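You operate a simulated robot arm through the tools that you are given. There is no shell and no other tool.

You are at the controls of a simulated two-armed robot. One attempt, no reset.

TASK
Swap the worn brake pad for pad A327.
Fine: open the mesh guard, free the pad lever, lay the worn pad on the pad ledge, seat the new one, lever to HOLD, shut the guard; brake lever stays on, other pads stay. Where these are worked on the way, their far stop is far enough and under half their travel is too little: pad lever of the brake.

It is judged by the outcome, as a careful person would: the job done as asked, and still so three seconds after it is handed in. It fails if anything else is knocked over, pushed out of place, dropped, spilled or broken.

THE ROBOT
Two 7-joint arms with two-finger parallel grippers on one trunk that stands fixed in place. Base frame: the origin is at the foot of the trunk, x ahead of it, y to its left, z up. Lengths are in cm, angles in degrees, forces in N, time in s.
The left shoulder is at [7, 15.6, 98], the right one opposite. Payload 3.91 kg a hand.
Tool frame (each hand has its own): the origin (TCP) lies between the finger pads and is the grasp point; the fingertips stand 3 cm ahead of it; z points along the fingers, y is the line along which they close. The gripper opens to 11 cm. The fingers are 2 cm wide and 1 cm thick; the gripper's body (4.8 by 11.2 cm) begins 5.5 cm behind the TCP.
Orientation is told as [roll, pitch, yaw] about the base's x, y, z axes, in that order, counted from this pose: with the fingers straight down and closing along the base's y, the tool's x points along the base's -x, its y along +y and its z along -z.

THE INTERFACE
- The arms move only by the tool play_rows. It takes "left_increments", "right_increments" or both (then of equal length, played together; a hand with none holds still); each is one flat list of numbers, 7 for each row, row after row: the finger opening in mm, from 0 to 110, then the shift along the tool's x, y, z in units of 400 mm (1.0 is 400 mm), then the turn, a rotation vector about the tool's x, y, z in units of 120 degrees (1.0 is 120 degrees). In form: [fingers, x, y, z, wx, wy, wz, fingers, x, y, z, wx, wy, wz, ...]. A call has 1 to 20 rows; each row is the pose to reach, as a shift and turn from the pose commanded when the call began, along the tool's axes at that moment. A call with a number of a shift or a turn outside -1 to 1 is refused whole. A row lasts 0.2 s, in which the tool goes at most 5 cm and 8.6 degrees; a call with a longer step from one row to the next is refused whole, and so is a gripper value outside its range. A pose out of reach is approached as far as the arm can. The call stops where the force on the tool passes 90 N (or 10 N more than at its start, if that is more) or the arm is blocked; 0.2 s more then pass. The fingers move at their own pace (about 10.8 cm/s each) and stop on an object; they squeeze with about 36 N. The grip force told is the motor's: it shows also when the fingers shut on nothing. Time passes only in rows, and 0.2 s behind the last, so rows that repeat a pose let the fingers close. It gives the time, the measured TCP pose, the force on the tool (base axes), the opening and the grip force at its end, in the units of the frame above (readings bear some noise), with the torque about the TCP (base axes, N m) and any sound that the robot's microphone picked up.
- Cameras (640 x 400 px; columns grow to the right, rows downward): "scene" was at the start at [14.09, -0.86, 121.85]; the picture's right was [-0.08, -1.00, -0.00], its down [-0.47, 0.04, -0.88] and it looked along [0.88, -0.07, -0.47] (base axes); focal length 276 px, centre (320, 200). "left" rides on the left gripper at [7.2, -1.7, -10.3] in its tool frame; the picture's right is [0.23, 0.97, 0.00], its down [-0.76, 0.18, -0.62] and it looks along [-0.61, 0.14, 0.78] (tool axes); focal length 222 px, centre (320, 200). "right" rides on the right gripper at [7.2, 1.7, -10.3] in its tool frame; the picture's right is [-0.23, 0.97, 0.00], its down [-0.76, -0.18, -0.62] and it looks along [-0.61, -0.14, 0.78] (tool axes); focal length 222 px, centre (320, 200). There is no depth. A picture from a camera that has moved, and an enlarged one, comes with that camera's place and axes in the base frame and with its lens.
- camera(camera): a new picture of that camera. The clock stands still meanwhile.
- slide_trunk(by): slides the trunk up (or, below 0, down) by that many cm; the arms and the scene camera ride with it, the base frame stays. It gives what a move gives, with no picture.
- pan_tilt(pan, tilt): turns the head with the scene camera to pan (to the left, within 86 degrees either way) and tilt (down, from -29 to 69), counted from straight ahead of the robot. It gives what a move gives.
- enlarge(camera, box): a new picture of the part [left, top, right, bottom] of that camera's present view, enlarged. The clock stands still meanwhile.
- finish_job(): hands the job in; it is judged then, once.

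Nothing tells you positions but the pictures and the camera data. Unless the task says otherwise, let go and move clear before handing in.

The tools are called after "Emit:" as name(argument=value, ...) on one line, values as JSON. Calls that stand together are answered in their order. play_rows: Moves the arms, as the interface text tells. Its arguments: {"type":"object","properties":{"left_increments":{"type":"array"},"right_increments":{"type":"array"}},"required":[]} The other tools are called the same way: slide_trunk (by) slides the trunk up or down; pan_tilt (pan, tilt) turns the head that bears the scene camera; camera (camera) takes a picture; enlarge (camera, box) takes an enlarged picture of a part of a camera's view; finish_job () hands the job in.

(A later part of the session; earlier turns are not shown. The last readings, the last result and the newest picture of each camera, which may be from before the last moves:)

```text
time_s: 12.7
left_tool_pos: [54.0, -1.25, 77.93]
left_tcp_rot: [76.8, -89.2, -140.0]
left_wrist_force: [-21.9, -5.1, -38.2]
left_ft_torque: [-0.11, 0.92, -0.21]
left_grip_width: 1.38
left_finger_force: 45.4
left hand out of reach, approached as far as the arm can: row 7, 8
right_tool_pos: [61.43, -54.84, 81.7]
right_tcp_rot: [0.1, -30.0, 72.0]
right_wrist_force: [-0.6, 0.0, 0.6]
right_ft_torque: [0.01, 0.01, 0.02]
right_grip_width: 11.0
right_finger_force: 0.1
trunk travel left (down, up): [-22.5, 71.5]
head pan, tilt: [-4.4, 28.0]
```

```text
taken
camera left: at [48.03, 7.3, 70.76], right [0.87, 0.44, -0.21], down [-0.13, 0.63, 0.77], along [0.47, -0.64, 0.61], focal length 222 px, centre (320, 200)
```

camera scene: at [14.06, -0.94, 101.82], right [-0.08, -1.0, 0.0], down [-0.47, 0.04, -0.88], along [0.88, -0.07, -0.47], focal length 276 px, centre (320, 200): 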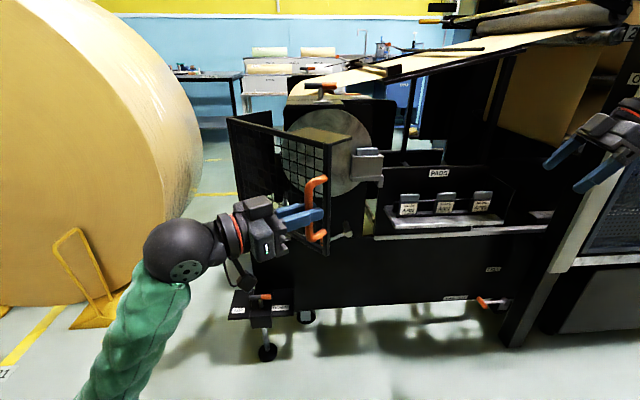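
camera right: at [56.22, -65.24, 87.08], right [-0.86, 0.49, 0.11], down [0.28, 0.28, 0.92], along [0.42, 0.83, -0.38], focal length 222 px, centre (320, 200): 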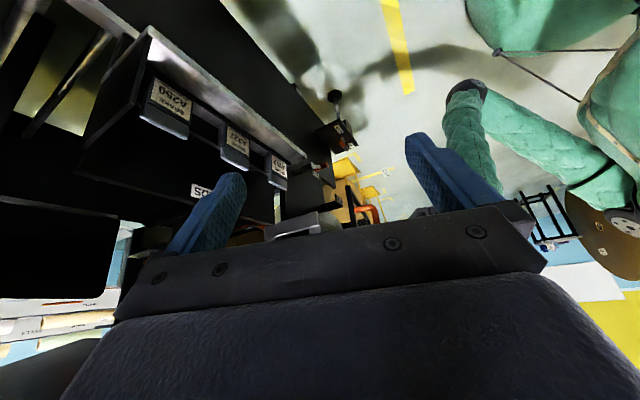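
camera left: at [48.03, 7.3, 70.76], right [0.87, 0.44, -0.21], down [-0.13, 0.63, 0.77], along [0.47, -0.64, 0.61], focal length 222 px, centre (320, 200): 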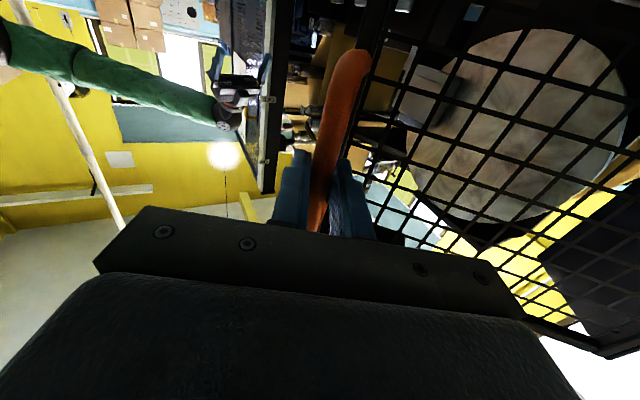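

The guard is about 48° open, and the top cover plate swings with it, so the pad pocket is open from above. The left wrist is now folded near its limit. I'll rotate the hand about the bar so that it comes from the left, then continue.

Emit:
play_rows(left_increments=[0, 0, 0, 0.004, 0.054, 0, 0, 0, 0, 0, 0.008, 0.108, 0, 0, 0, 0, 0, 0.012, 0.162, 0, 0, 0, 0, 0, 0.016, 0.216, 0, 0, 0, 0, 0, 0.02, 0.27, 0, 0])

Emit:
camera(camera="scene")

Emit:
camera(camera="left")

```text
time_s: 13.9
left_tool_pos: [54.75, -1.71, 78.31]
left_tcp_rot: [63.3, -88.9, -158.3]
left_wrist_force: [-18.8, -5.3, 9.2]
left_ft_torque: [-0.74, 1.03, -0.21]
left_grip_width: 1.4
left_finger_force: 45.0
right_tool_pos: [61.28, -54.74, 81.91]
right_tcp_rot: [-0.1, -30.0, 72.0]
right_wrist_force: [-0.1, 0.4, 0.0]
right_ft_torque: [-0.02, 0.0, 0.0]
right_grip_width: 11.01
right_finger_force: 0.0
trunk travel left (down, up): [-22.5, 71.5]
head pan, tilt: [-4.4, 28.0]
```

```text
taken
camera scene: at [13.95, -0.87, 101.91], right [-0.08, -1.0, 0.0], down [-0.47, 0.04, -0.88], along [0.88, -0.07, -0.47], focal length 276 px, centre (320, 200)
```

scene: 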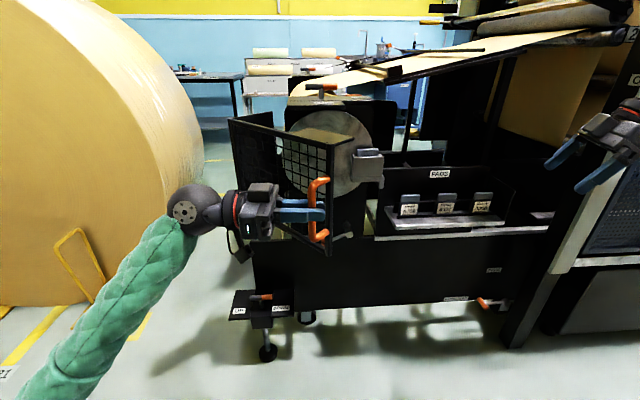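

```text
taken
camera left: at [54.12, 8.71, 71.07], right [0.97, -0.08, -0.21], down [0.22, 0.6, 0.77], along [0.06, -0.8, 0.6], focal length 222 px, centre (320, 200)
```

left: 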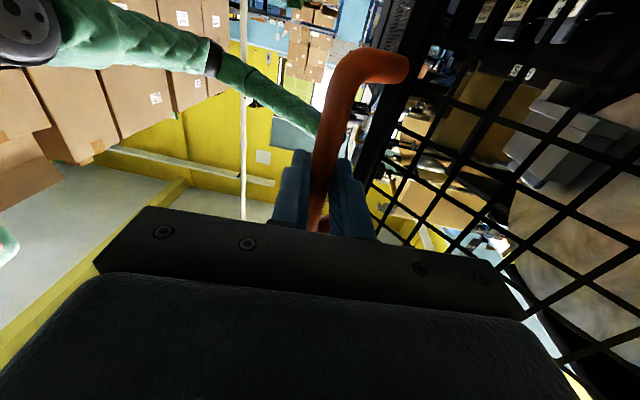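

Rotating about the bar worked. Continuing the arc to about 90° open.

Emit:
play_rows(left_increments=[0, 0, -0.0098, -0.0549, 0.0358, 0, 0, 0, 0, -0.0225, -0.1225, 0.0642, 0, 0, 0, 0, -0.0296, -0.1922, 0.0917, 0, 0, 0, 0, -0.0313, -0.2623, 0.1192, 0, 0, 0, 0, -0.0266, -0.3322, 0.1475, 0, 0, 0, 0, -0.0165, -0.4006, 0.175, 0, 0, 0, 0, -0.0007, -0.469, 0.2025, 0, 0, 0, 0, 0.0211, -0.5356, 0.2308, 0, 0, 0, 0, 0.0479, -0.5995, 0.2583, 0, 0])

Emit:
camera(camera="scene")

```text
time_s: 14.7
left_tool_pos: [53.96, 5.27, 78.23]
left_tcp_rot: [38.7, -88.8, -144.5]
left_wrist_force: [-31.6, -0.5, 0.5]
left_ft_torque: [-1.06, 1.28, -0.15]
left_grip_width: 1.39
left_finger_force: 45.0
right_tool_pos: [61.37, -54.86, 81.8]
right_tcp_rot: [0.0, -30.1, 72.0]
right_wrist_force: [0.9, 0.0, 0.1]
right_ft_torque: [0.02, 0.01, -0.02]
right_grip_width: 10.98
right_finger_force: 0.0
trunk travel left (down, up): [-22.5, 71.5]
head pan, tilt: [-4.4, 28.0]
stopped in row 3 (left hand): the force on the tool passed its limit at 92 N (the readings are from after the stop); the commanded pose is now the measured one
```

```text
taken
camera scene: at [13.96, -0.86, 101.89], right [-0.08, -1.0, 0.0], down [-0.47, 0.04, -0.88], along [0.88, -0.07, -0.47], focal length 276 px, centre (320, 200)
```

scene: 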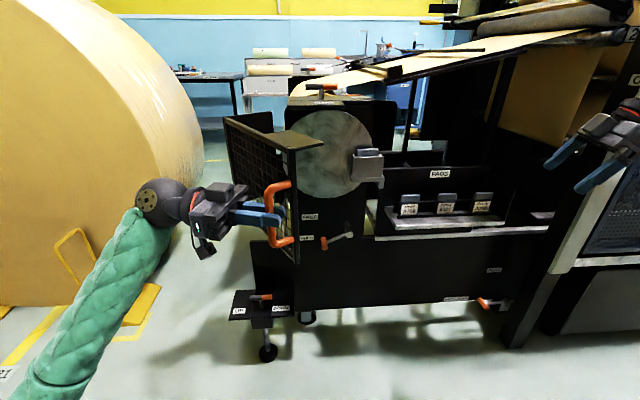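

The grip points fit a hinge nearer [85.1, 4.3] with radius 31.3, so the guard is about 64° open and my arc was a little tight. I'll check the hand heading, then continue on the corrected arc.

Emit:
camera(camera="left")

Emit:
enlarge(camera="scene", box=[200, 95, 360, 195])

```text
taken
camera left: at [55.2, 15.7, 71.17], right [0.94, -0.27, -0.21], down [0.33, 0.54, 0.77], along [-0.09, -0.8, 0.6], focal length 222 px, centre (320, 200)
```

left: 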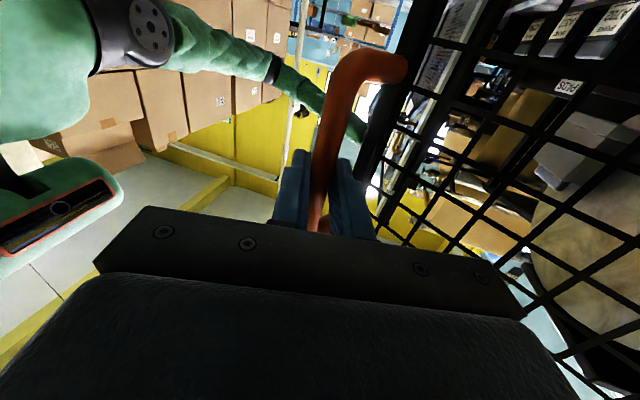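

```text
4.00 times, centred on (280, 145) of scene
camera zoom: at [13.96, -0.86, 101.89], right [-0.08, -1.0, 0.0], down [-0.47, 0.04, -0.88], along [0.88, -0.07, -0.47], focal length 1105 px, centre (480, 420)
```

zoom: 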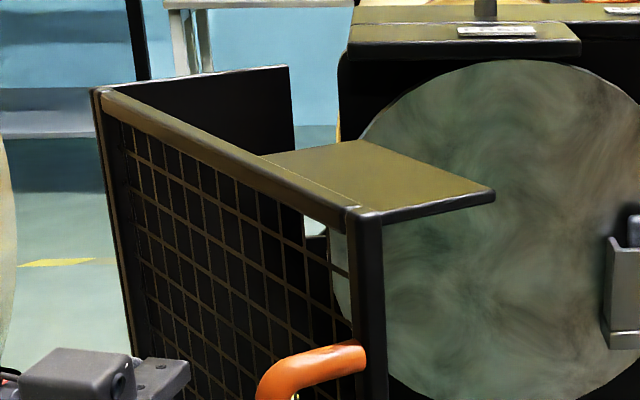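

Emit:
play_rows(left_increments=[0, 0, -0.0091, -0.0534, 0.025, 0, 0, 0, 0, -0.0203, -0.1204, 0.05, 0, 0, 0, 0, -0.0248, -0.1882, 0.075, 0, 0, 0, 0, -0.0235, -0.2564, 0.1, 0, 0, 0, 0, -0.0166, -0.3239, 0.125, 0, 0, 0, 0, -0.0033, -0.3907, 0.15, 0, 0])

Emit:
camera(camera="scene")

Emit:
camera(camera="left")

```text
time_s: 15.3
left_tool_pos: [54.0, 10.13, 78.28]
left_tcp_rot: [33.7, -88.6, -146.4]
left_wrist_force: [-37.3, 3.1, 2.5]
left_ft_torque: [-0.87, 1.39, -0.28]
left_grip_width: 1.38
left_finger_force: 45.3
right_tool_pos: [61.41, -54.81, 81.83]
right_tcp_rot: [0.0, -30.1, 72.1]
right_wrist_force: [-0.6, -1.4, -0.3]
right_ft_torque: [0.0, -0.02, 0.01]
right_grip_width: 11.04
right_finger_force: 0.0
trunk travel left (down, up): [-22.5, 71.5]
head pan, tilt: [-4.4, 28.0]
stopped in row 3 (left hand): the force on the tool passed its limit at 97 N (the readings are from after the stop); the commanded pose is now the measured one
```

```text
taken
camera scene: at [13.93, -0.87, 101.9], right [-0.08, -1.0, 0.0], down [-0.47, 0.04, -0.88], along [0.88, -0.07, -0.47], focal length 276 px, centre (320, 200)
```

scene: 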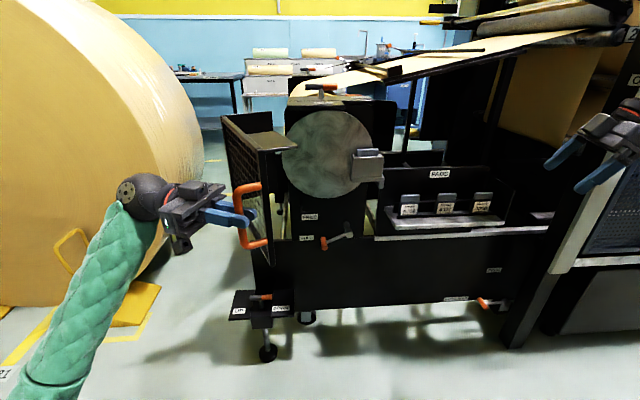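

```text
taken
camera left: at [56.64, 20.38, 71.23], right [0.9, -0.37, -0.21], down [0.39, 0.5, 0.78], along [-0.18, -0.79, 0.59], focal length 222 px, centre (320, 200)
```

left: 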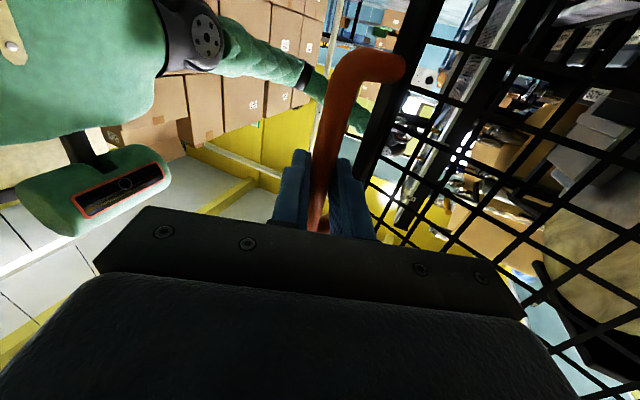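

Refitting puts the hinge at about [87.2, 6.0] with radius 33.7 and the guard at about 68°. I'll try gently for a bit more opening, slower and slightly further out.

Emit:
play_rows(left_increments=[0, 0, -0.0132, -0.0349, 0.0208, 0, 0, 0, 0, -0.0208, -0.0708, 0.0417, 0, 0, 0, 0, -0.0269, -0.107, 0.0625, 0, 0, 0, 0, -0.0317, -0.1432, 0.0833, 0, 0, 0, 0, -0.0345, -0.1798, 0.1042, 0, 0, 0, 0, -0.0357, -0.2165, 0.125, 0, 0])

Emit:
camera(camera="scene")

```text
time_s: 16.8
left_tool_pos: [56.26, 19.07, 78.15]
left_tcp_rot: [15.9, -88.6, -143.2]
left_wrist_force: [-55.1, 21.7, -31.0]
left_ft_torque: [0.45, 0.37, -0.37]
left_grip_width: 1.4
left_finger_force: 45.0
right_tool_pos: [61.36, -54.61, 81.93]
right_tcp_rot: [-0.3, -30.0, 72.1]
right_wrist_force: [0.6, -0.3, 0.9]
right_ft_torque: [0.03, 0.0, 0.02]
right_grip_width: 11.0
right_finger_force: 0.0
trunk travel left (down, up): [-22.5, 71.5]
head pan, tilt: [-4.4, 28.0]
```

```text
taken
camera scene: at [13.93, -0.7, 101.83], right [-0.08, -1.0, 0.0], down [-0.47, 0.03, -0.88], along [0.88, -0.07, -0.47], focal length 276 px, centre (320, 200)
```

scene: 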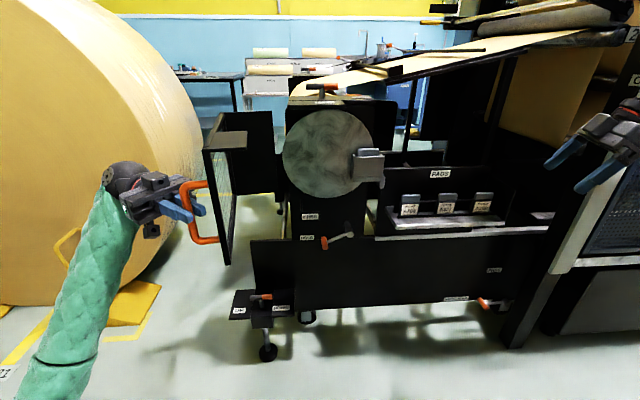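

The guard is open about 82° and well clear of the brake. I'll release the handle, back off a little, and check the guard stays put.

Emit:
play_rows(left_increments=[50, 0, 0, 0, 0, 0, 0, 50, 0, 0, 0, 0, 0, 0, 60, 0, 0, -0.07, 0, 0, 0, 60, 0, 0, -0.14, 0, 0, 0, 60, 0, 0, -0.2, 0, 0, 0])

Emit:
camera(camera="scene")

Emit:
enlarge(camera="scene", box=[270, 95, 400, 176])

Emit:
enlarge(camera="scene", box=[280, 180, 400, 255])

Emit:
enlarge(camera="scene", box=[340, 135, 400, 172])

```text
time_s: 17.9
left_tool_pos: [61.34, 25.07, 78.3]
left_tcp_rot: [13.9, -88.6, -141.2]
left_wrist_force: [-0.4, 1.4, -0.3]
left_ft_torque: [0.03, -0.01, 0.02]
left_grip_width: 6.01
left_finger_force: 0.2
right_tool_pos: [61.4, -54.76, 81.77]
right_tcp_rot: [0.0, -30.0, 72.0]
right_wrist_force: [0.3, 0.1, 0.2]
right_ft_torque: [0.04, 0.01, 0.0]
right_grip_width: 11.01
right_finger_force: 0.1
trunk travel left (down, up): [-22.5, 71.5]
head pan, tilt: [-4.4, 28.0]
```

```text
taken
camera scene: at [14.07, -0.86, 101.85], right [-0.08, -1.0, 0.0], down [-0.47, 0.04, -0.88], along [0.88, -0.07, -0.47], focal length 276 px, centre (320, 200)
```

scene: 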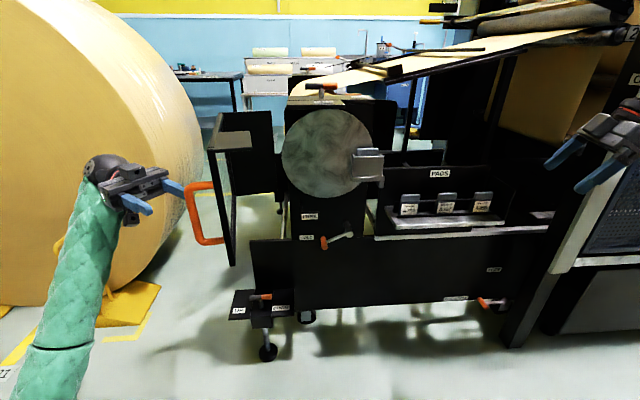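

```text
4.92 times, centred on (335, 136) of scene
camera zoom: at [14.07, -0.86, 101.85], right [-0.08, -1.0, 0.0], down [-0.47, 0.04, -0.88], along [0.88, -0.07, -0.47], focal length 1360 px, centre (246, 518)
```

zoom: 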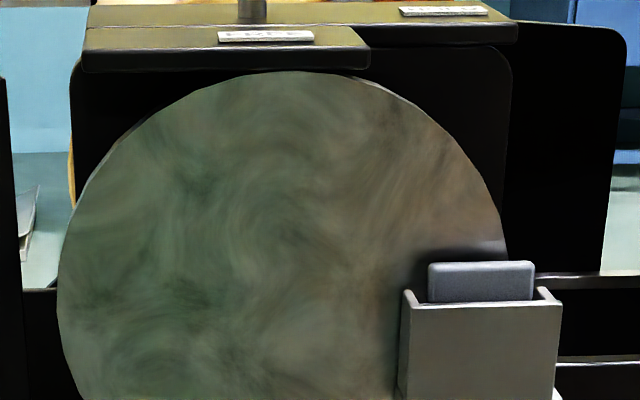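

```text
5.33 times, centred on (340, 218) of scene
camera zoom: at [14.07, -0.86, 101.85], right [-0.08, -1.0, 0.0], down [-0.47, 0.04, -0.88], along [0.88, -0.07, -0.47], focal length 1474 px, centre (213, 107)
```

zoom: 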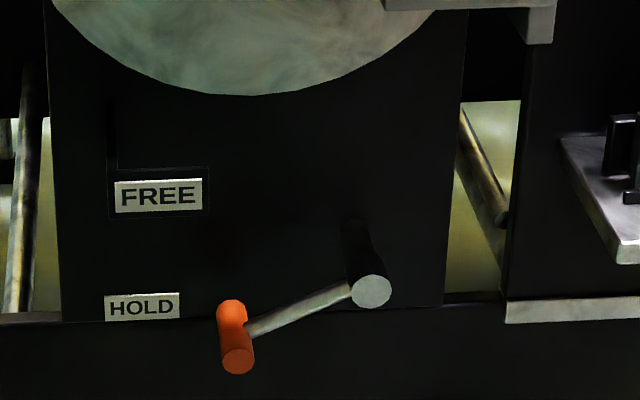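

```text
10.67 times, centred on (370, 154) of scene
camera zoom: at [14.07, -0.86, 101.85], right [-0.08, -1.0, 0.0], down [-0.47, 0.04, -0.88], along [0.88, -0.07, -0.47], focal length 2947 px, centre (-213, 696)
```

zoom: 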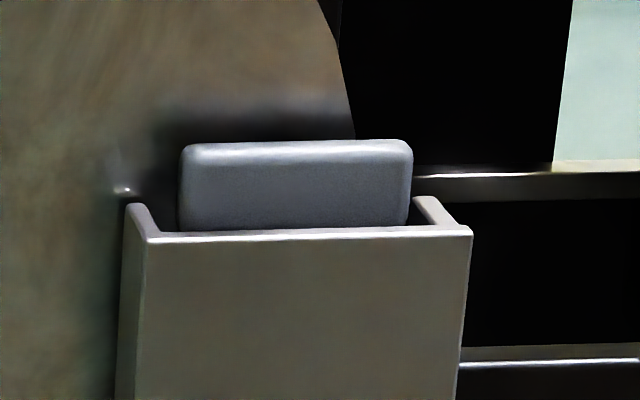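

The guard stays open and the brake is exposed: the pad tab stands in a grey U-pocket in front of the disc. Before touching a lever I want to be sure which is the pad lever, so I'll look closely at the top lever and its labels.

Emit:
enlarge(camera="scene", box=[280, 75, 380, 137])

Emit:
enlarge(camera="scene", box=[300, 75, 345, 103])

Emit:
camera(camera="left")

Emit:
enlarge(camera="scene", box=[420, 280, 540, 355])

Emit:
enlarge(camera="scene", box=[480, 180, 640, 280])

```text
6.40 times, centred on (330, 106) of scene
camera zoom: at [14.07, -0.86, 101.85], right [-0.08, -1.0, 0.0], down [-0.47, 0.04, -0.88], along [0.88, -0.07, -0.47], focal length 1768 px, centre (256, 802)
```

zoom: 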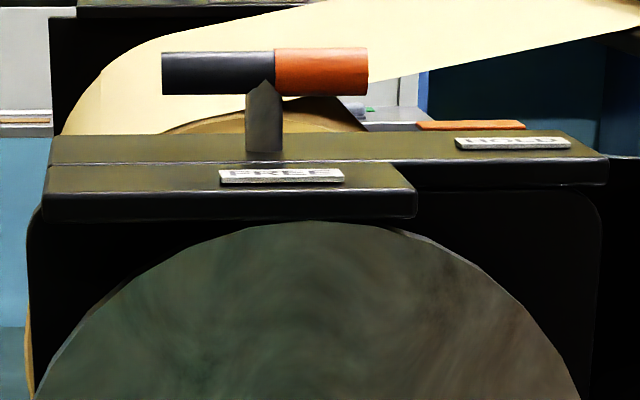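

```text
14.22 times, centred on (322, 89) of scene
camera zoom: at [14.07, -0.86, 101.85], right [-0.08, -1.0, 0.0], down [-0.47, 0.04, -0.88], along [0.88, -0.07, -0.47], focal length 3929 px, centre (284, 1779)
```

zoom: 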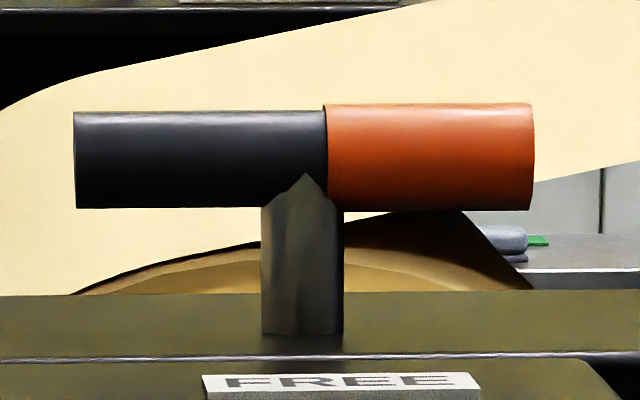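

```text
taken
camera left: at [66.4, 34.48, 71.25], right [0.78, -0.59, -0.22], down [0.51, 0.38, 0.78], along [-0.37, -0.72, 0.59], focal length 222 px, centre (320, 200)
```

left: 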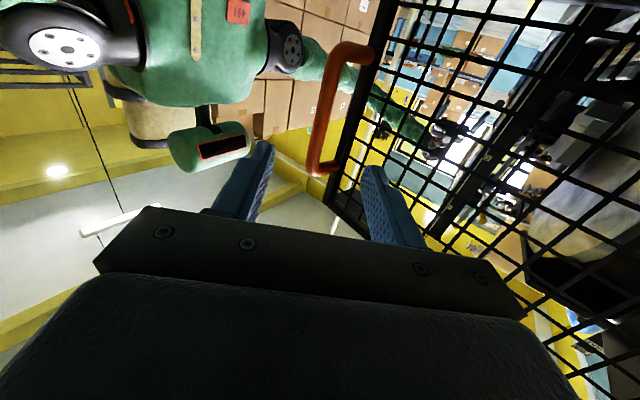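

```text
5.33 times, centred on (480, 318) of scene
camera zoom: at [14.07, -0.86, 101.85], right [-0.08, -1.0, 0.0], down [-0.47, 0.04, -0.88], along [0.88, -0.07, -0.47], focal length 1474 px, centre (-533, -427)
```

zoom: 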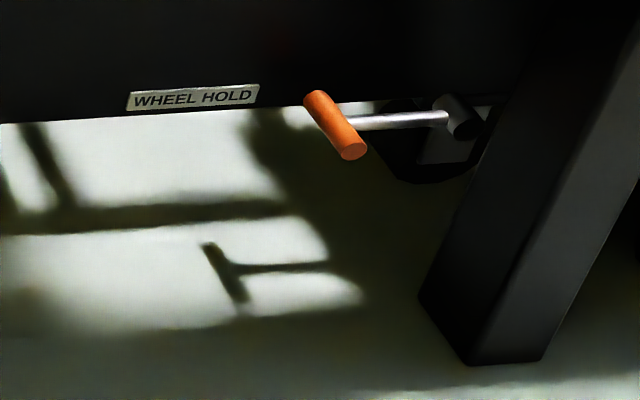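

```text
4.00 times, centred on (560, 230) of scene
camera zoom: at [14.07, -0.86, 101.85], right [-0.08, -1.0, 0.0], down [-0.47, 0.04, -0.88], along [0.88, -0.07, -0.47], focal length 1105 px, centre (-640, 80)
```

zoom: 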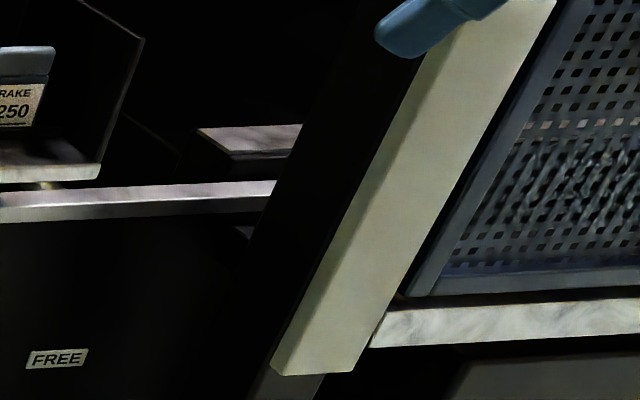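

The top lever is a T-handle turned to HOLD on top of the housing. I'll raise the right hand and look at the caliper from the side, now the guard is away.

Emit:
play_rows(right_increments=[110, -0.0557, -0.038, -0.0718, 0, 0, 0, 110, -0.1114, -0.076, -0.1436, 0, 0, 0, 110, -0.1671, -0.114, -0.2154, 0, 0, 0, 110, -0.2228, -0.152, -0.2872, 0, 0, 0, 110, -0.2785, -0.19, -0.359, 0, 0, 0])

Emit:
camera(camera="right")

Emit:
enlarge(camera="right", box=[250, 80, 410, 180])

Emit:
enlarge(camera="right", box=[240, 140, 320, 190])

```text
time_s: 19.1
left_tool_pos: [61.34, 25.14, 78.25]
left_tcp_rot: [14.5, -88.6, -141.8]
left_wrist_force: [0.2, 0.4, 0.4]
left_ft_torque: [-0.01, 0.0, 0.0]
left_grip_width: 5.99
left_finger_force: 0.0
right_tool_pos: [69.82, -54.51, 99.71]
right_tcp_rot: [-0.2, -30.1, 72.0]
right_wrist_force: [0.3, -0.6, 0.0]
right_ft_torque: [-0.05, 0.02, -0.02]
right_grip_width: 10.99
right_finger_force: 0.2
trunk travel left (down, up): [-22.5, 71.5]
head pan, tilt: [-4.4, 28.0]
```

```text
taken
camera right: at [64.5, -65.08, 105.17], right [-0.87, 0.49, 0.11], down [0.28, 0.28, 0.92], along [0.42, 0.83, -0.37], focal length 222 px, centre (320, 200)
```

right: 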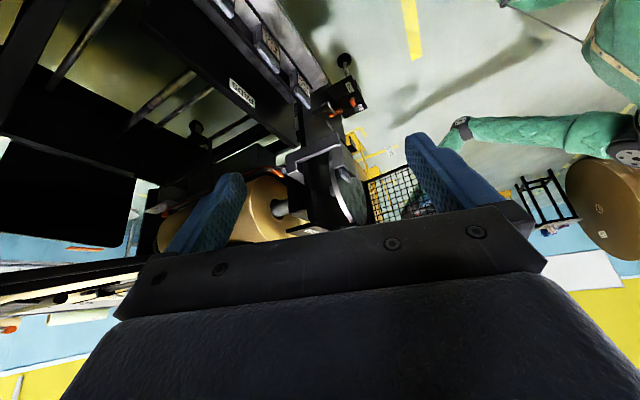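

```text
4.00 times, centred on (330, 130) of right
camera zoom: at [64.5, -65.08, 105.17], right [-0.87, 0.49, 0.11], down [0.28, 0.28, 0.92], along [0.42, 0.83, -0.37], focal length 888 px, centre (280, 480)
```

zoom: 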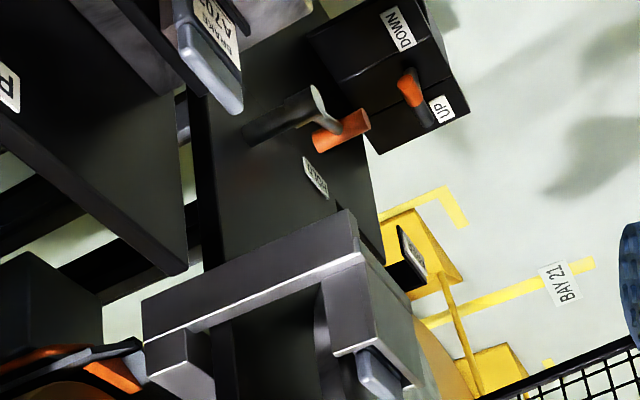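

```text
8.00 times, centred on (280, 165) of right
camera zoom: at [64.5, -65.08, 105.17], right [-0.87, 0.49, 0.11], down [0.28, 0.28, 0.92], along [0.42, 0.83, -0.37], focal length 1777 px, centre (640, 480)
```

zoom: 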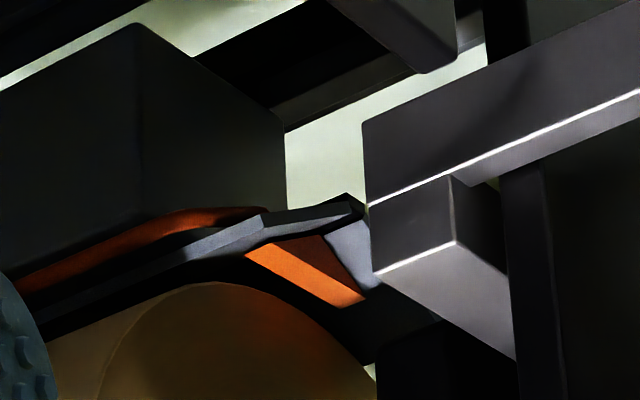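

Two FREE/HOLD levers are on the brake, and I also noticed "ON/OFF" labels on the slanted bar to the right. I'll pan the head to see what lever that belongs to.

Emit:
pan_tilt(pan=-45, tilt=15)

Emit:
camera(camera="scene")

```text
time_s: 20.2
left_tool_pos: [61.28, 25.14, 78.23]
left_tcp_rot: [14.1, -88.6, -141.5]
left_wrist_force: [-0.7, 1.2, 0.2]
left_ft_torque: [0.01, 0.03, 0.02]
left_grip_width: 5.99
left_finger_force: 0.0
right_tool_pos: [69.71, -54.69, 99.77]
right_tcp_rot: [0.0, -29.9, 72.0]
right_wrist_force: [0.7, 1.0, 1.3]
right_ft_torque: [0.02, 0.01, 0.02]
right_grip_width: 10.98
right_finger_force: 0.1
trunk travel left (down, up): [-22.5, 71.5]
head pan, tilt: [-45.0, 15.0]
```

```text
taken
camera scene: at [11.6, -6.76, 103.95], right [-0.71, -0.71, 0.0], down [-0.18, 0.18, -0.97], along [0.68, -0.68, -0.26], focal length 276 px, centre (320, 200)
```

scene: 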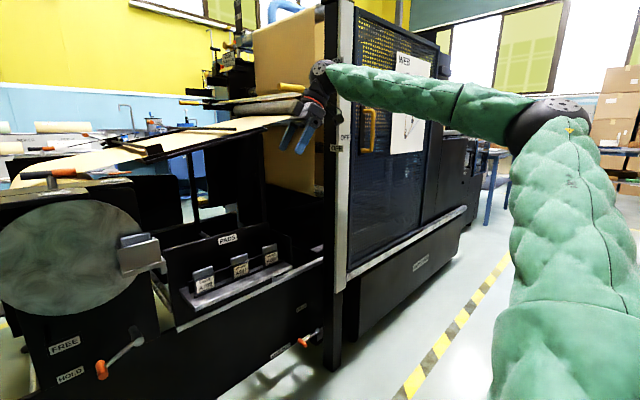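

Emit:
enlarge(camera="scene", box=[270, 90, 400, 171])

Emit:
enlarge(camera="scene", box=[30, 310, 160, 391])

Emit:
enlarge(camera="scene", box=[170, 210, 330, 310])

Emit:
enlarge(camera="scene", box=[100, 210, 180, 260])

Emit:
enlarge(camera="scene", box=[0, 150, 150, 244])

```text
4.92 times, centred on (335, 130) of scene
camera zoom: at [11.6, -6.76, 103.95], right [-0.71, -0.71, 0.0], down [-0.18, 0.18, -0.97], along [0.68, -0.68, -0.26], focal length 1360 px, centre (246, 542)
```

zoom: 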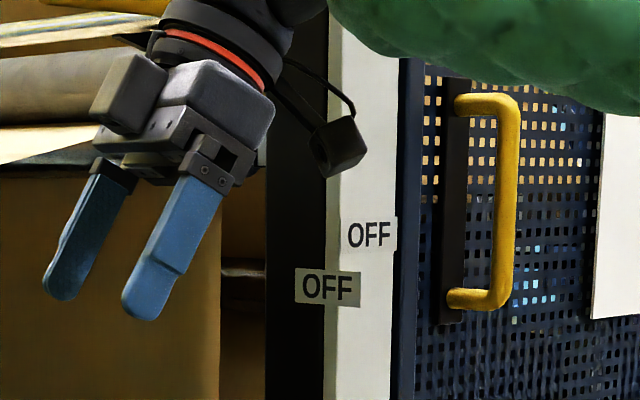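

```text
4.92 times, centred on (95, 350) of scene
camera zoom: at [11.6, -6.76, 103.95], right [-0.71, -0.71, 0.0], down [-0.18, 0.18, -0.97], along [0.68, -0.68, -0.26], focal length 1360 px, centre (1428, -541)
```

zoom: 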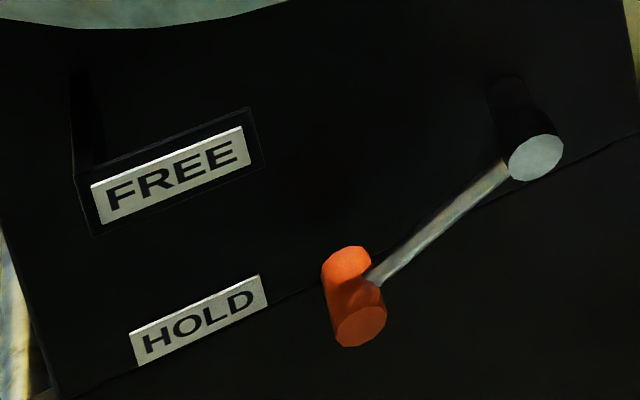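

```text
4.00 times, centred on (250, 260) of scene
camera zoom: at [11.6, -6.76, 103.95], right [-0.71, -0.71, 0.0], down [-0.18, 0.18, -0.97], along [0.68, -0.68, -0.26], focal length 1105 px, centre (600, -40)
```

zoom: 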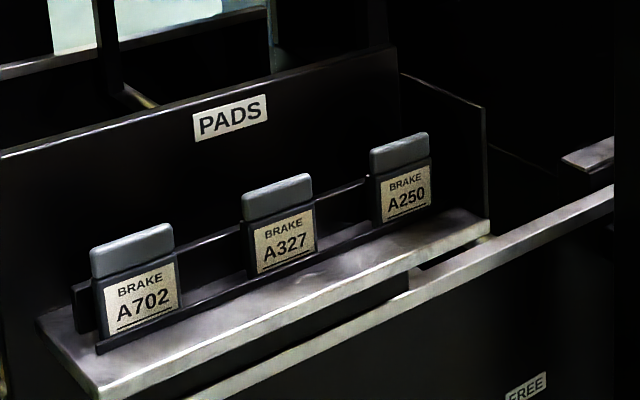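

```text
8.00 times, centred on (140, 235) of scene
camera zoom: at [11.6, -6.76, 103.95], right [-0.71, -0.71, 0.0], down [-0.18, 0.18, -0.97], along [0.68, -0.68, -0.26], focal length 2210 px, centre (1760, -80)
```

zoom: 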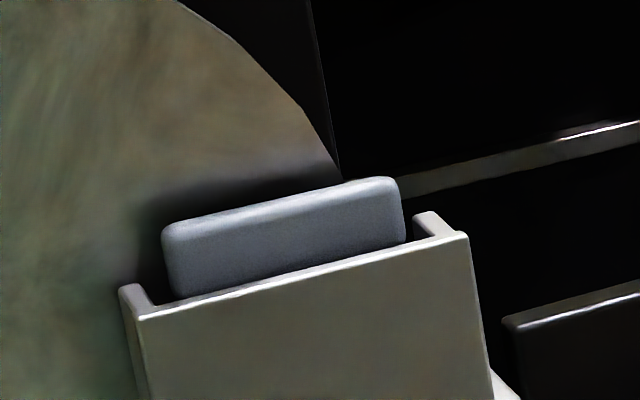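

```text
4.26 times, centred on (75, 197) of scene
camera zoom: at [11.6, -6.76, 103.95], right [-0.71, -0.71, 0.0], down [-0.18, 0.18, -0.97], along [0.68, -0.68, -0.26], focal length 1176 px, centre (1363, 213)
```

zoom: 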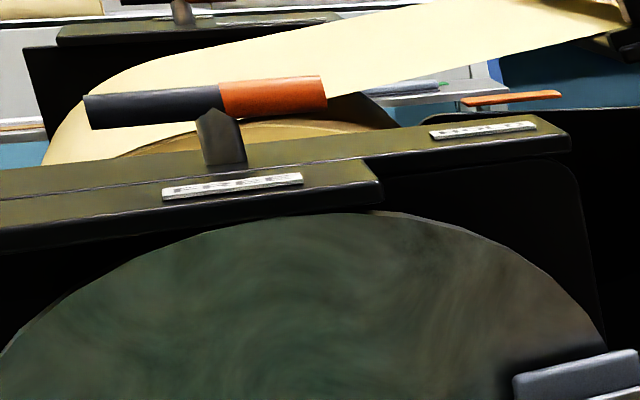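

There's a second, identical T-lever on the far stand, so the T-levers look like roll/brake holds, while the arm lever under the caliper belongs to the pad. I'll look at the far stand and search for any other lever or label.

Emit:
pan_tilt(pan=-10, tilt=12)

Emit:
camera(camera="scene")

Emit:
enlarge(camera="scene", box=[260, 70, 420, 170])

Emit:
enlarge(camera="scene", box=[400, 60, 560, 160])

```text
time_s: 21.2
left_tool_pos: [61.26, 25.25, 78.27]
left_tcp_rot: [14.1, -88.6, -141.5]
left_wrist_force: [-0.5, -0.2, -0.3]
left_ft_torque: [-0.03, -0.01, 0.01]
left_grip_width: 5.98
left_finger_force: 0.1
right_tool_pos: [69.79, -54.67, 99.69]
right_tcp_rot: [0.0, -30.0, 71.9]
right_wrist_force: [-0.5, 0.1, -0.5]
right_ft_torque: [0.01, 0.0, -0.02]
right_grip_width: 11.03
right_finger_force: 0.0
trunk travel left (down, up): [-22.5, 71.5]
head pan, tilt: [-10.0, 12.0]
```

```text
taken
camera scene: at [14.17, -1.79, 104.44], right [-0.17, -0.98, 0.0], down [-0.21, 0.04, -0.98], along [0.96, -0.17, -0.21], focal length 276 px, centre (320, 200)
```

scene: 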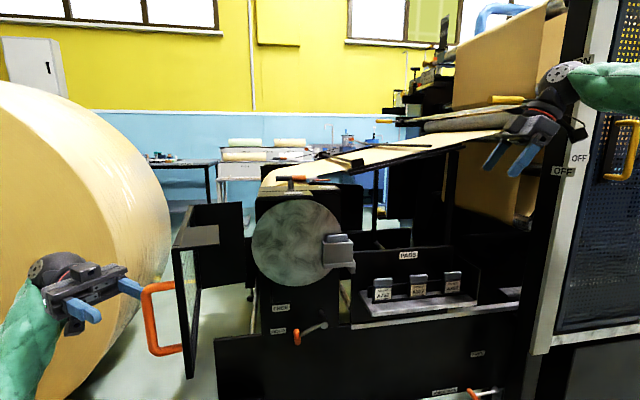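

```text
4.00 times, centred on (340, 120) of scene
camera zoom: at [14.17, -1.79, 104.44], right [-0.17, -0.98, 0.0], down [-0.21, 0.04, -0.98], along [0.96, -0.17, -0.21], focal length 1105 px, centre (240, 520)
```

zoom: 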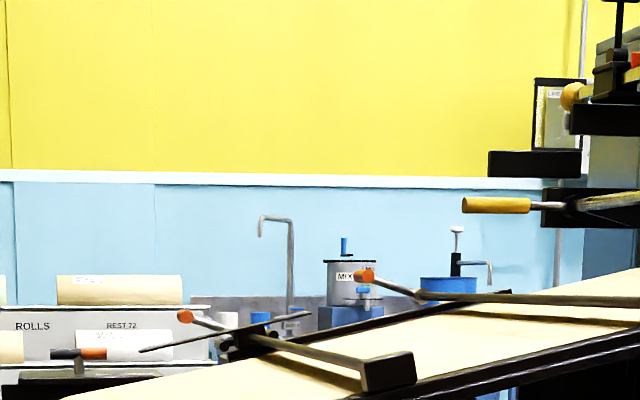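

```text
4.00 times, centred on (480, 110) of scene
camera zoom: at [14.17, -1.79, 104.44], right [-0.17, -0.98, 0.0], down [-0.21, 0.04, -0.98], along [0.96, -0.17, -0.21], focal length 1105 px, centre (-320, 560)
```

zoom: 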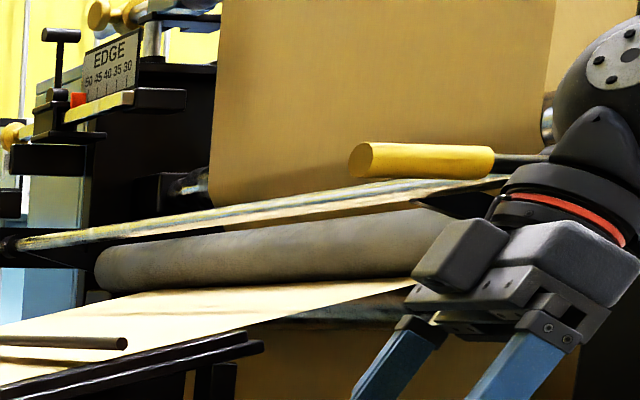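

Emit:
enlarge(camera="scene", box=[255, 145, 345, 201])

Emit:
enlarge(camera="scene", box=[240, 280, 360, 355])

Emit:
enlarge(camera="scene", box=[300, 215, 380, 265])

Emit:
enlarge(camera="scene", box=[340, 235, 530, 354])

```text
7.11 times, centred on (300, 173) of scene
camera zoom: at [14.17, -1.79, 104.44], right [-0.17, -0.98, 0.0], down [-0.21, 0.04, -0.98], along [0.96, -0.17, -0.21], focal length 1965 px, centre (462, 392)
```

zoom: 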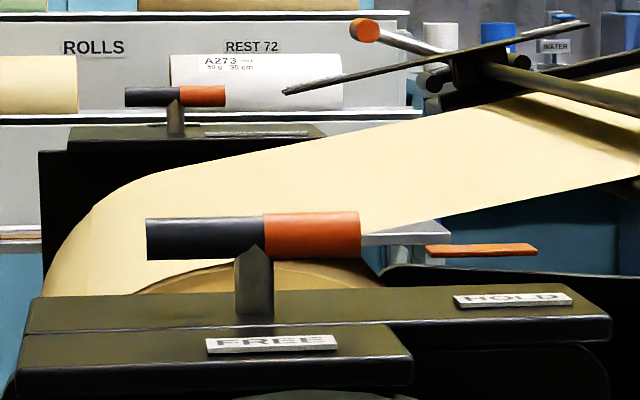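

```text
5.33 times, centred on (300, 318) of scene
camera zoom: at [14.17, -1.79, 104.44], right [-0.17, -0.98, 0.0], down [-0.21, 0.04, -0.98], along [0.96, -0.17, -0.21], focal length 1474 px, centre (427, -427)
```

zoom: 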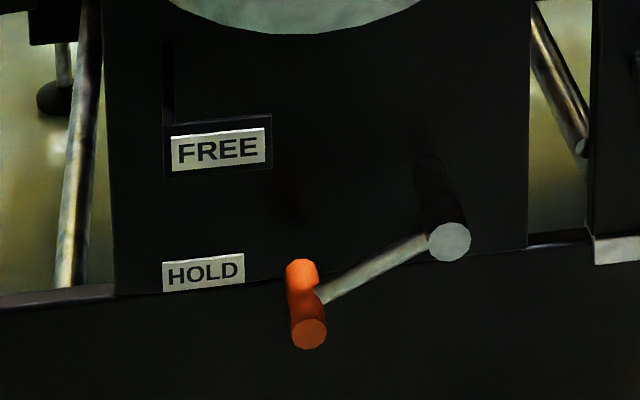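

```text
8.00 times, centred on (340, 240) of scene
camera zoom: at [14.17, -1.79, 104.44], right [-0.17, -0.98, 0.0], down [-0.21, 0.04, -0.98], along [0.96, -0.17, -0.21], focal length 2210 px, centre (160, -120)
```

zoom: 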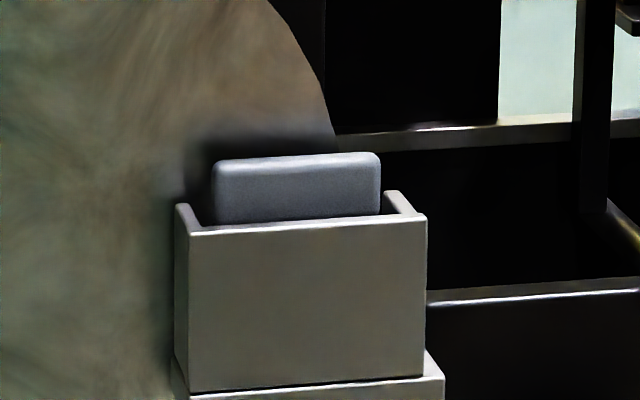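

```text
3.36 times, centred on (435, 294) of scene
camera zoom: at [14.17, -1.79, 104.44], right [-0.17, -0.98, 0.0], down [-0.21, 0.04, -0.98], along [0.96, -0.17, -0.21], focal length 929 px, centre (-67, -118)
```

zoom: 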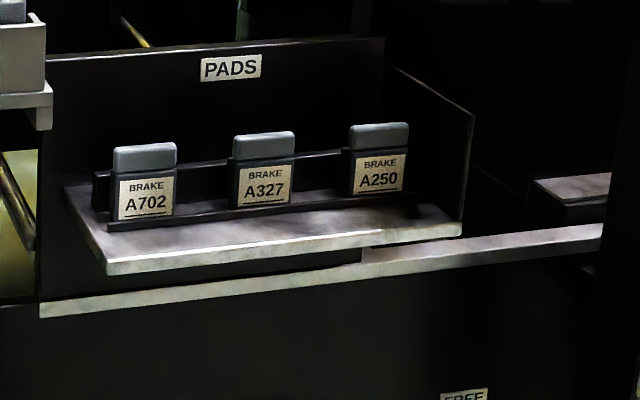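

The T-levers on the near and far stands match each other. Now the ON/OFF labels on the right-hand post, in case that is the brake lever.

Emit:
enlarge(camera="scene", box=[500, 40, 640, 128])

Emit:
enlarge(camera="scene", box=[500, 110, 640, 198])

Emit:
enlarge(camera="left", box=[380, 0, 640, 162])

```text
4.55 times, centred on (570, 84) of scene
camera zoom: at [14.17, -1.79, 104.44], right [-0.17, -0.98, 0.0], down [-0.21, 0.04, -0.98], along [0.96, -0.17, -0.21], focal length 1256 px, centre (-816, 727)
```

zoom: 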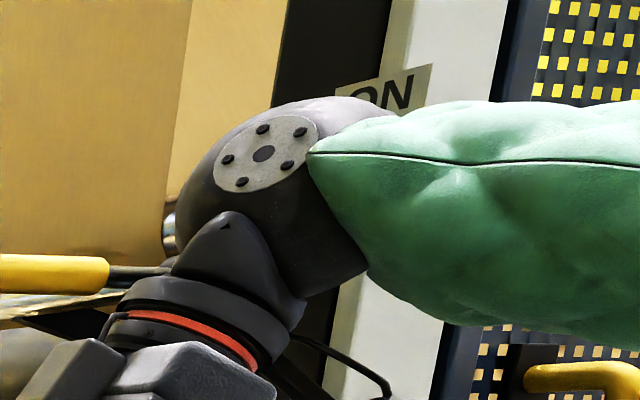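

```text
4.55 times, centred on (570, 154) of scene
camera zoom: at [14.17, -1.79, 104.44], right [-0.17, -0.98, 0.0], down [-0.21, 0.04, -0.98], along [0.96, -0.17, -0.21], focal length 1256 px, centre (-816, 409)
```

zoom: 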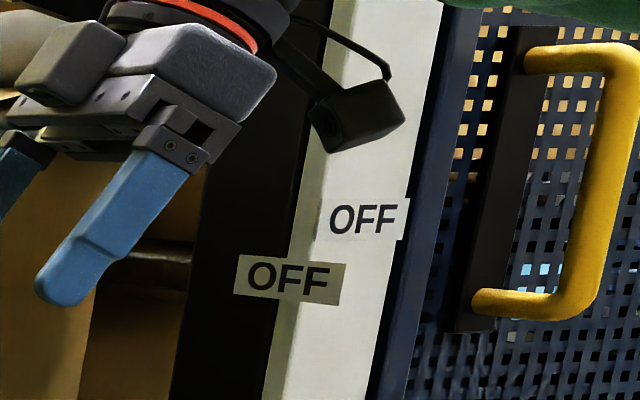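

```text
2.46 times, centred on (510, 81) of left
camera zoom: at [66.39, 34.46, 71.24], right [0.78, -0.59, -0.22], down [0.51, 0.38, 0.78], along [-0.37, -0.72, 0.59], focal length 547 px, centre (-148, 493)
```

zoom: 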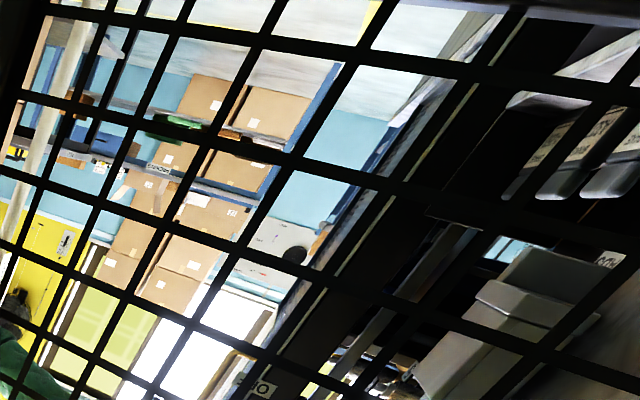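

I'm taking the arm lever under the disc, beside the pad pocket, as the pad lever. The T-levers and everything else stay untouched. I'll bring the right hand round to point forward with the fingers closing vertically, for the lever handle at about [81–87, -7.6, 49].

Emit:
play_rows(right_increments=[80, -0.0245, 0.0259, 0.081, 0.0572, 0.0065, -0.0255, 80, -0.0489, 0.0517, 0.1619, 0.1143, 0.0131, -0.0509, 80, -0.0734, 0.0776, 0.2429, 0.1715, 0.0196, -0.0764, 80, -0.0978, 0.1034, 0.3239, 0.2287, 0.0262, -0.1018, 80, -0.1223, 0.1293, 0.4048, 0.2858, 0.0327, -0.1273, 80, -0.1468, 0.1552, 0.4858, 0.343, 0.0393, -0.1527, 80, -0.1712, 0.181, 0.5668, 0.4002, 0.0458, -0.1782, 80, -0.1957, 0.2069, 0.6477, 0.4573, 0.0523, -0.2036, 80, -0.2201, 0.2327, 0.7287, 0.5145, 0.0589, -0.2291, 80, -0.2446, 0.2586, 0.8097, 0.5717, 0.0654, -0.2545, 80, -0.269, 0.2844, 0.8906, 0.6288, 0.072, -0.28, 80, -0.2935, 0.3103, 0.9716, 0.686, 0.0785, -0.3054])

Emit:
pan_tilt(pan=-8, tilt=28)

Emit:
camera(camera="scene")

Emit:
camera(camera="right")

```text
time_s: 23.8
left_tool_pos: [61.37, 25.06, 78.27]
left_tcp_rot: [13.6, -88.6, -141.0]
left_wrist_force: [-0.4, -0.7, 0.2]
left_ft_torque: [-0.03, 0.01, 0.02]
left_grip_width: 5.96
left_finger_force: 0.0
right_tool_pos: [66.64, -22.52, 71.84]
right_tcp_rot: [-90.1, 0.0, 89.8]
right_wrist_force: [0.0, -0.2, -0.1]
right_ft_torque: [-0.03, 0.02, 0.03]
right_grip_width: 8.02
right_finger_force: 0.1
trunk travel left (down, up): [-22.5, 71.5]
head pan, tilt: [-10.0, 12.0]
```

```text
time_s: 24.6
left_tool_pos: [61.35, 25.12, 78.25]
left_tcp_rot: [14.3, -88.6, -141.6]
left_wrist_force: [-0.1, -0.5, -0.5]
left_ft_torque: [0.01, 0.01, -0.01]
left_grip_width: 6.02
left_finger_force: 0.2
right_tool_pos: [66.71, -22.45, 72.02]
right_tcp_rot: [-90.0, 0.0, 90.0]
right_wrist_force: [-0.1, -0.5, 0.5]
right_ft_torque: [-0.03, -0.01, -0.02]
right_grip_width: 8.01
right_finger_force: 0.1
trunk travel left (down, up): [-22.5, 71.5]
head pan, tilt: [-8.0, 28.0]
```

```text
taken
camera scene: at [14.03, -1.42, 101.85], right [-0.14, -0.99, 0.0], down [-0.46, 0.07, -0.88], along [0.87, -0.12, -0.47], focal length 276 px, centre (320, 200)
```

scene: 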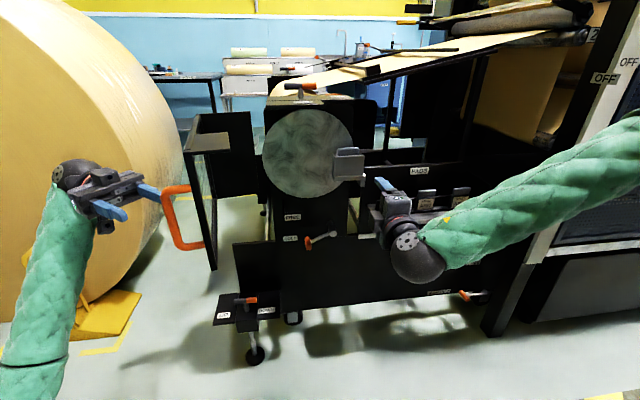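

```text
taken
camera right: at [56.28, -29.73, 70.36], right [0.0, 0.23, -0.97], down [-0.62, 0.76, 0.18], along [0.78, 0.61, 0.14], focal length 222 px, centre (320, 200)
```

right: 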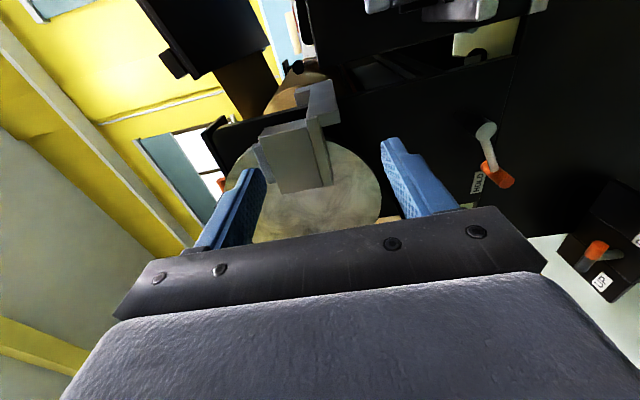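

The right hand now points forward with vertical closing. I'll zoom its camera on the lever and the pad pocket for precise positions.

Emit:
enlarge(camera="right", box=[440, 100, 560, 175])

Emit:
enlarge(camera="right", box=[440, 140, 560, 215])

Emit:
enlarge(camera="right", box=[230, 60, 390, 160])

Emit:
enlarge(camera="scene", box=[280, 130, 400, 205])

Emit:
enlarge(camera="scene", box=[270, 200, 360, 256])

```text
5.33 times, centred on (500, 138) of right
camera zoom: at [56.28, -29.73, 70.36], right [0.0, 0.23, -0.97], down [-0.62, 0.76, 0.18], along [0.78, 0.61, 0.14], focal length 1185 px, centre (-640, 533)
```

zoom: 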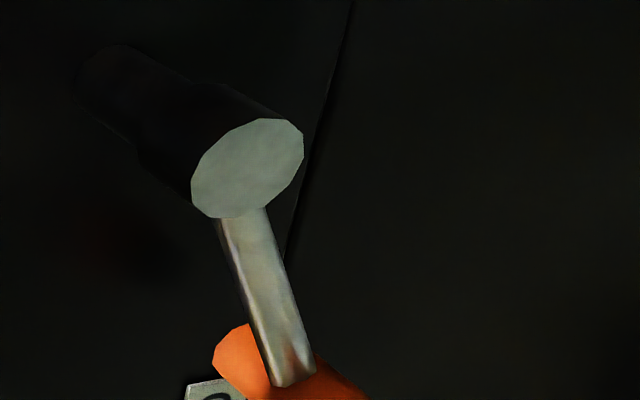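

```text
5.33 times, centred on (500, 178) of right
camera zoom: at [56.28, -29.73, 70.36], right [0.0, 0.23, -0.97], down [-0.62, 0.76, 0.18], along [0.78, 0.61, 0.14], focal length 1185 px, centre (-640, 320)
```

zoom: 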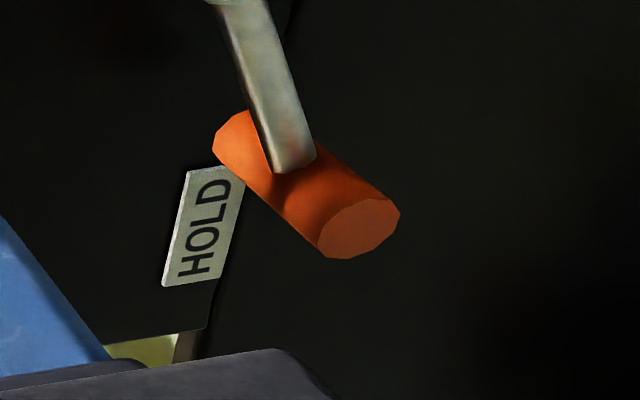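

```text
4.00 times, centred on (310, 110) of right
camera zoom: at [56.28, -29.73, 70.36], right [0.0, 0.23, -0.97], down [-0.62, 0.76, 0.18], along [0.78, 0.61, 0.14], focal length 888 px, centre (360, 560)
```

zoom: 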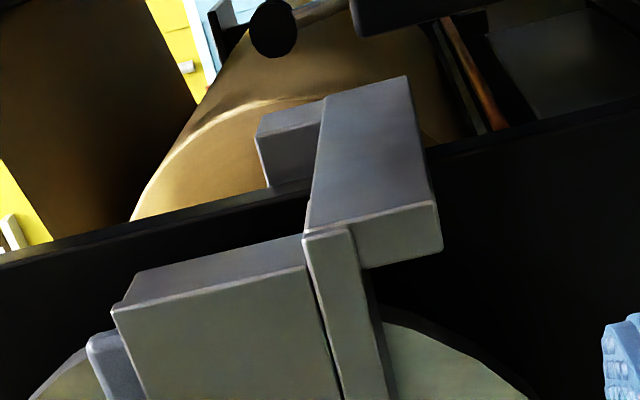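

```text
5.33 times, centred on (340, 168) of scene
camera zoom: at [14.03, -1.42, 101.85], right [-0.14, -0.99, 0.0], down [-0.46, 0.07, -0.88], along [0.87, -0.12, -0.47], focal length 1474 px, centre (213, 373)
```

zoom: 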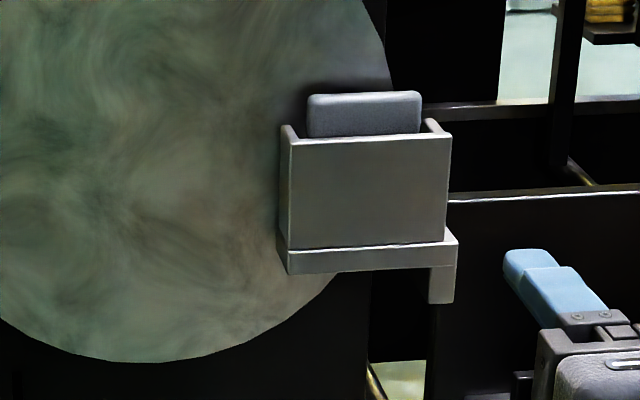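

```text
7.11 times, centred on (315, 228) of scene
camera zoom: at [14.03, -1.42, 101.85], right [-0.14, -0.99, 0.0], down [-0.46, 0.07, -0.88], along [0.87, -0.12, -0.47], focal length 1965 px, centre (356, 1)
```

zoom: 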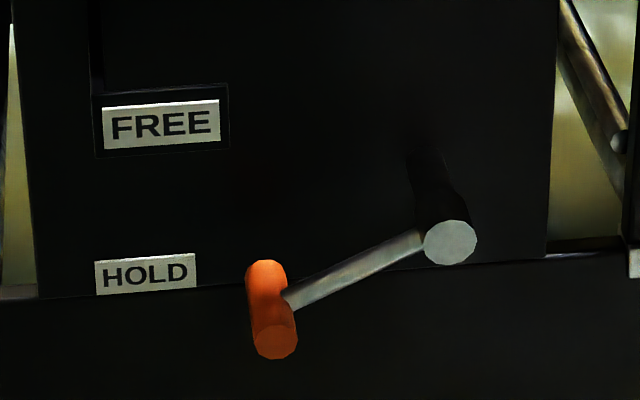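

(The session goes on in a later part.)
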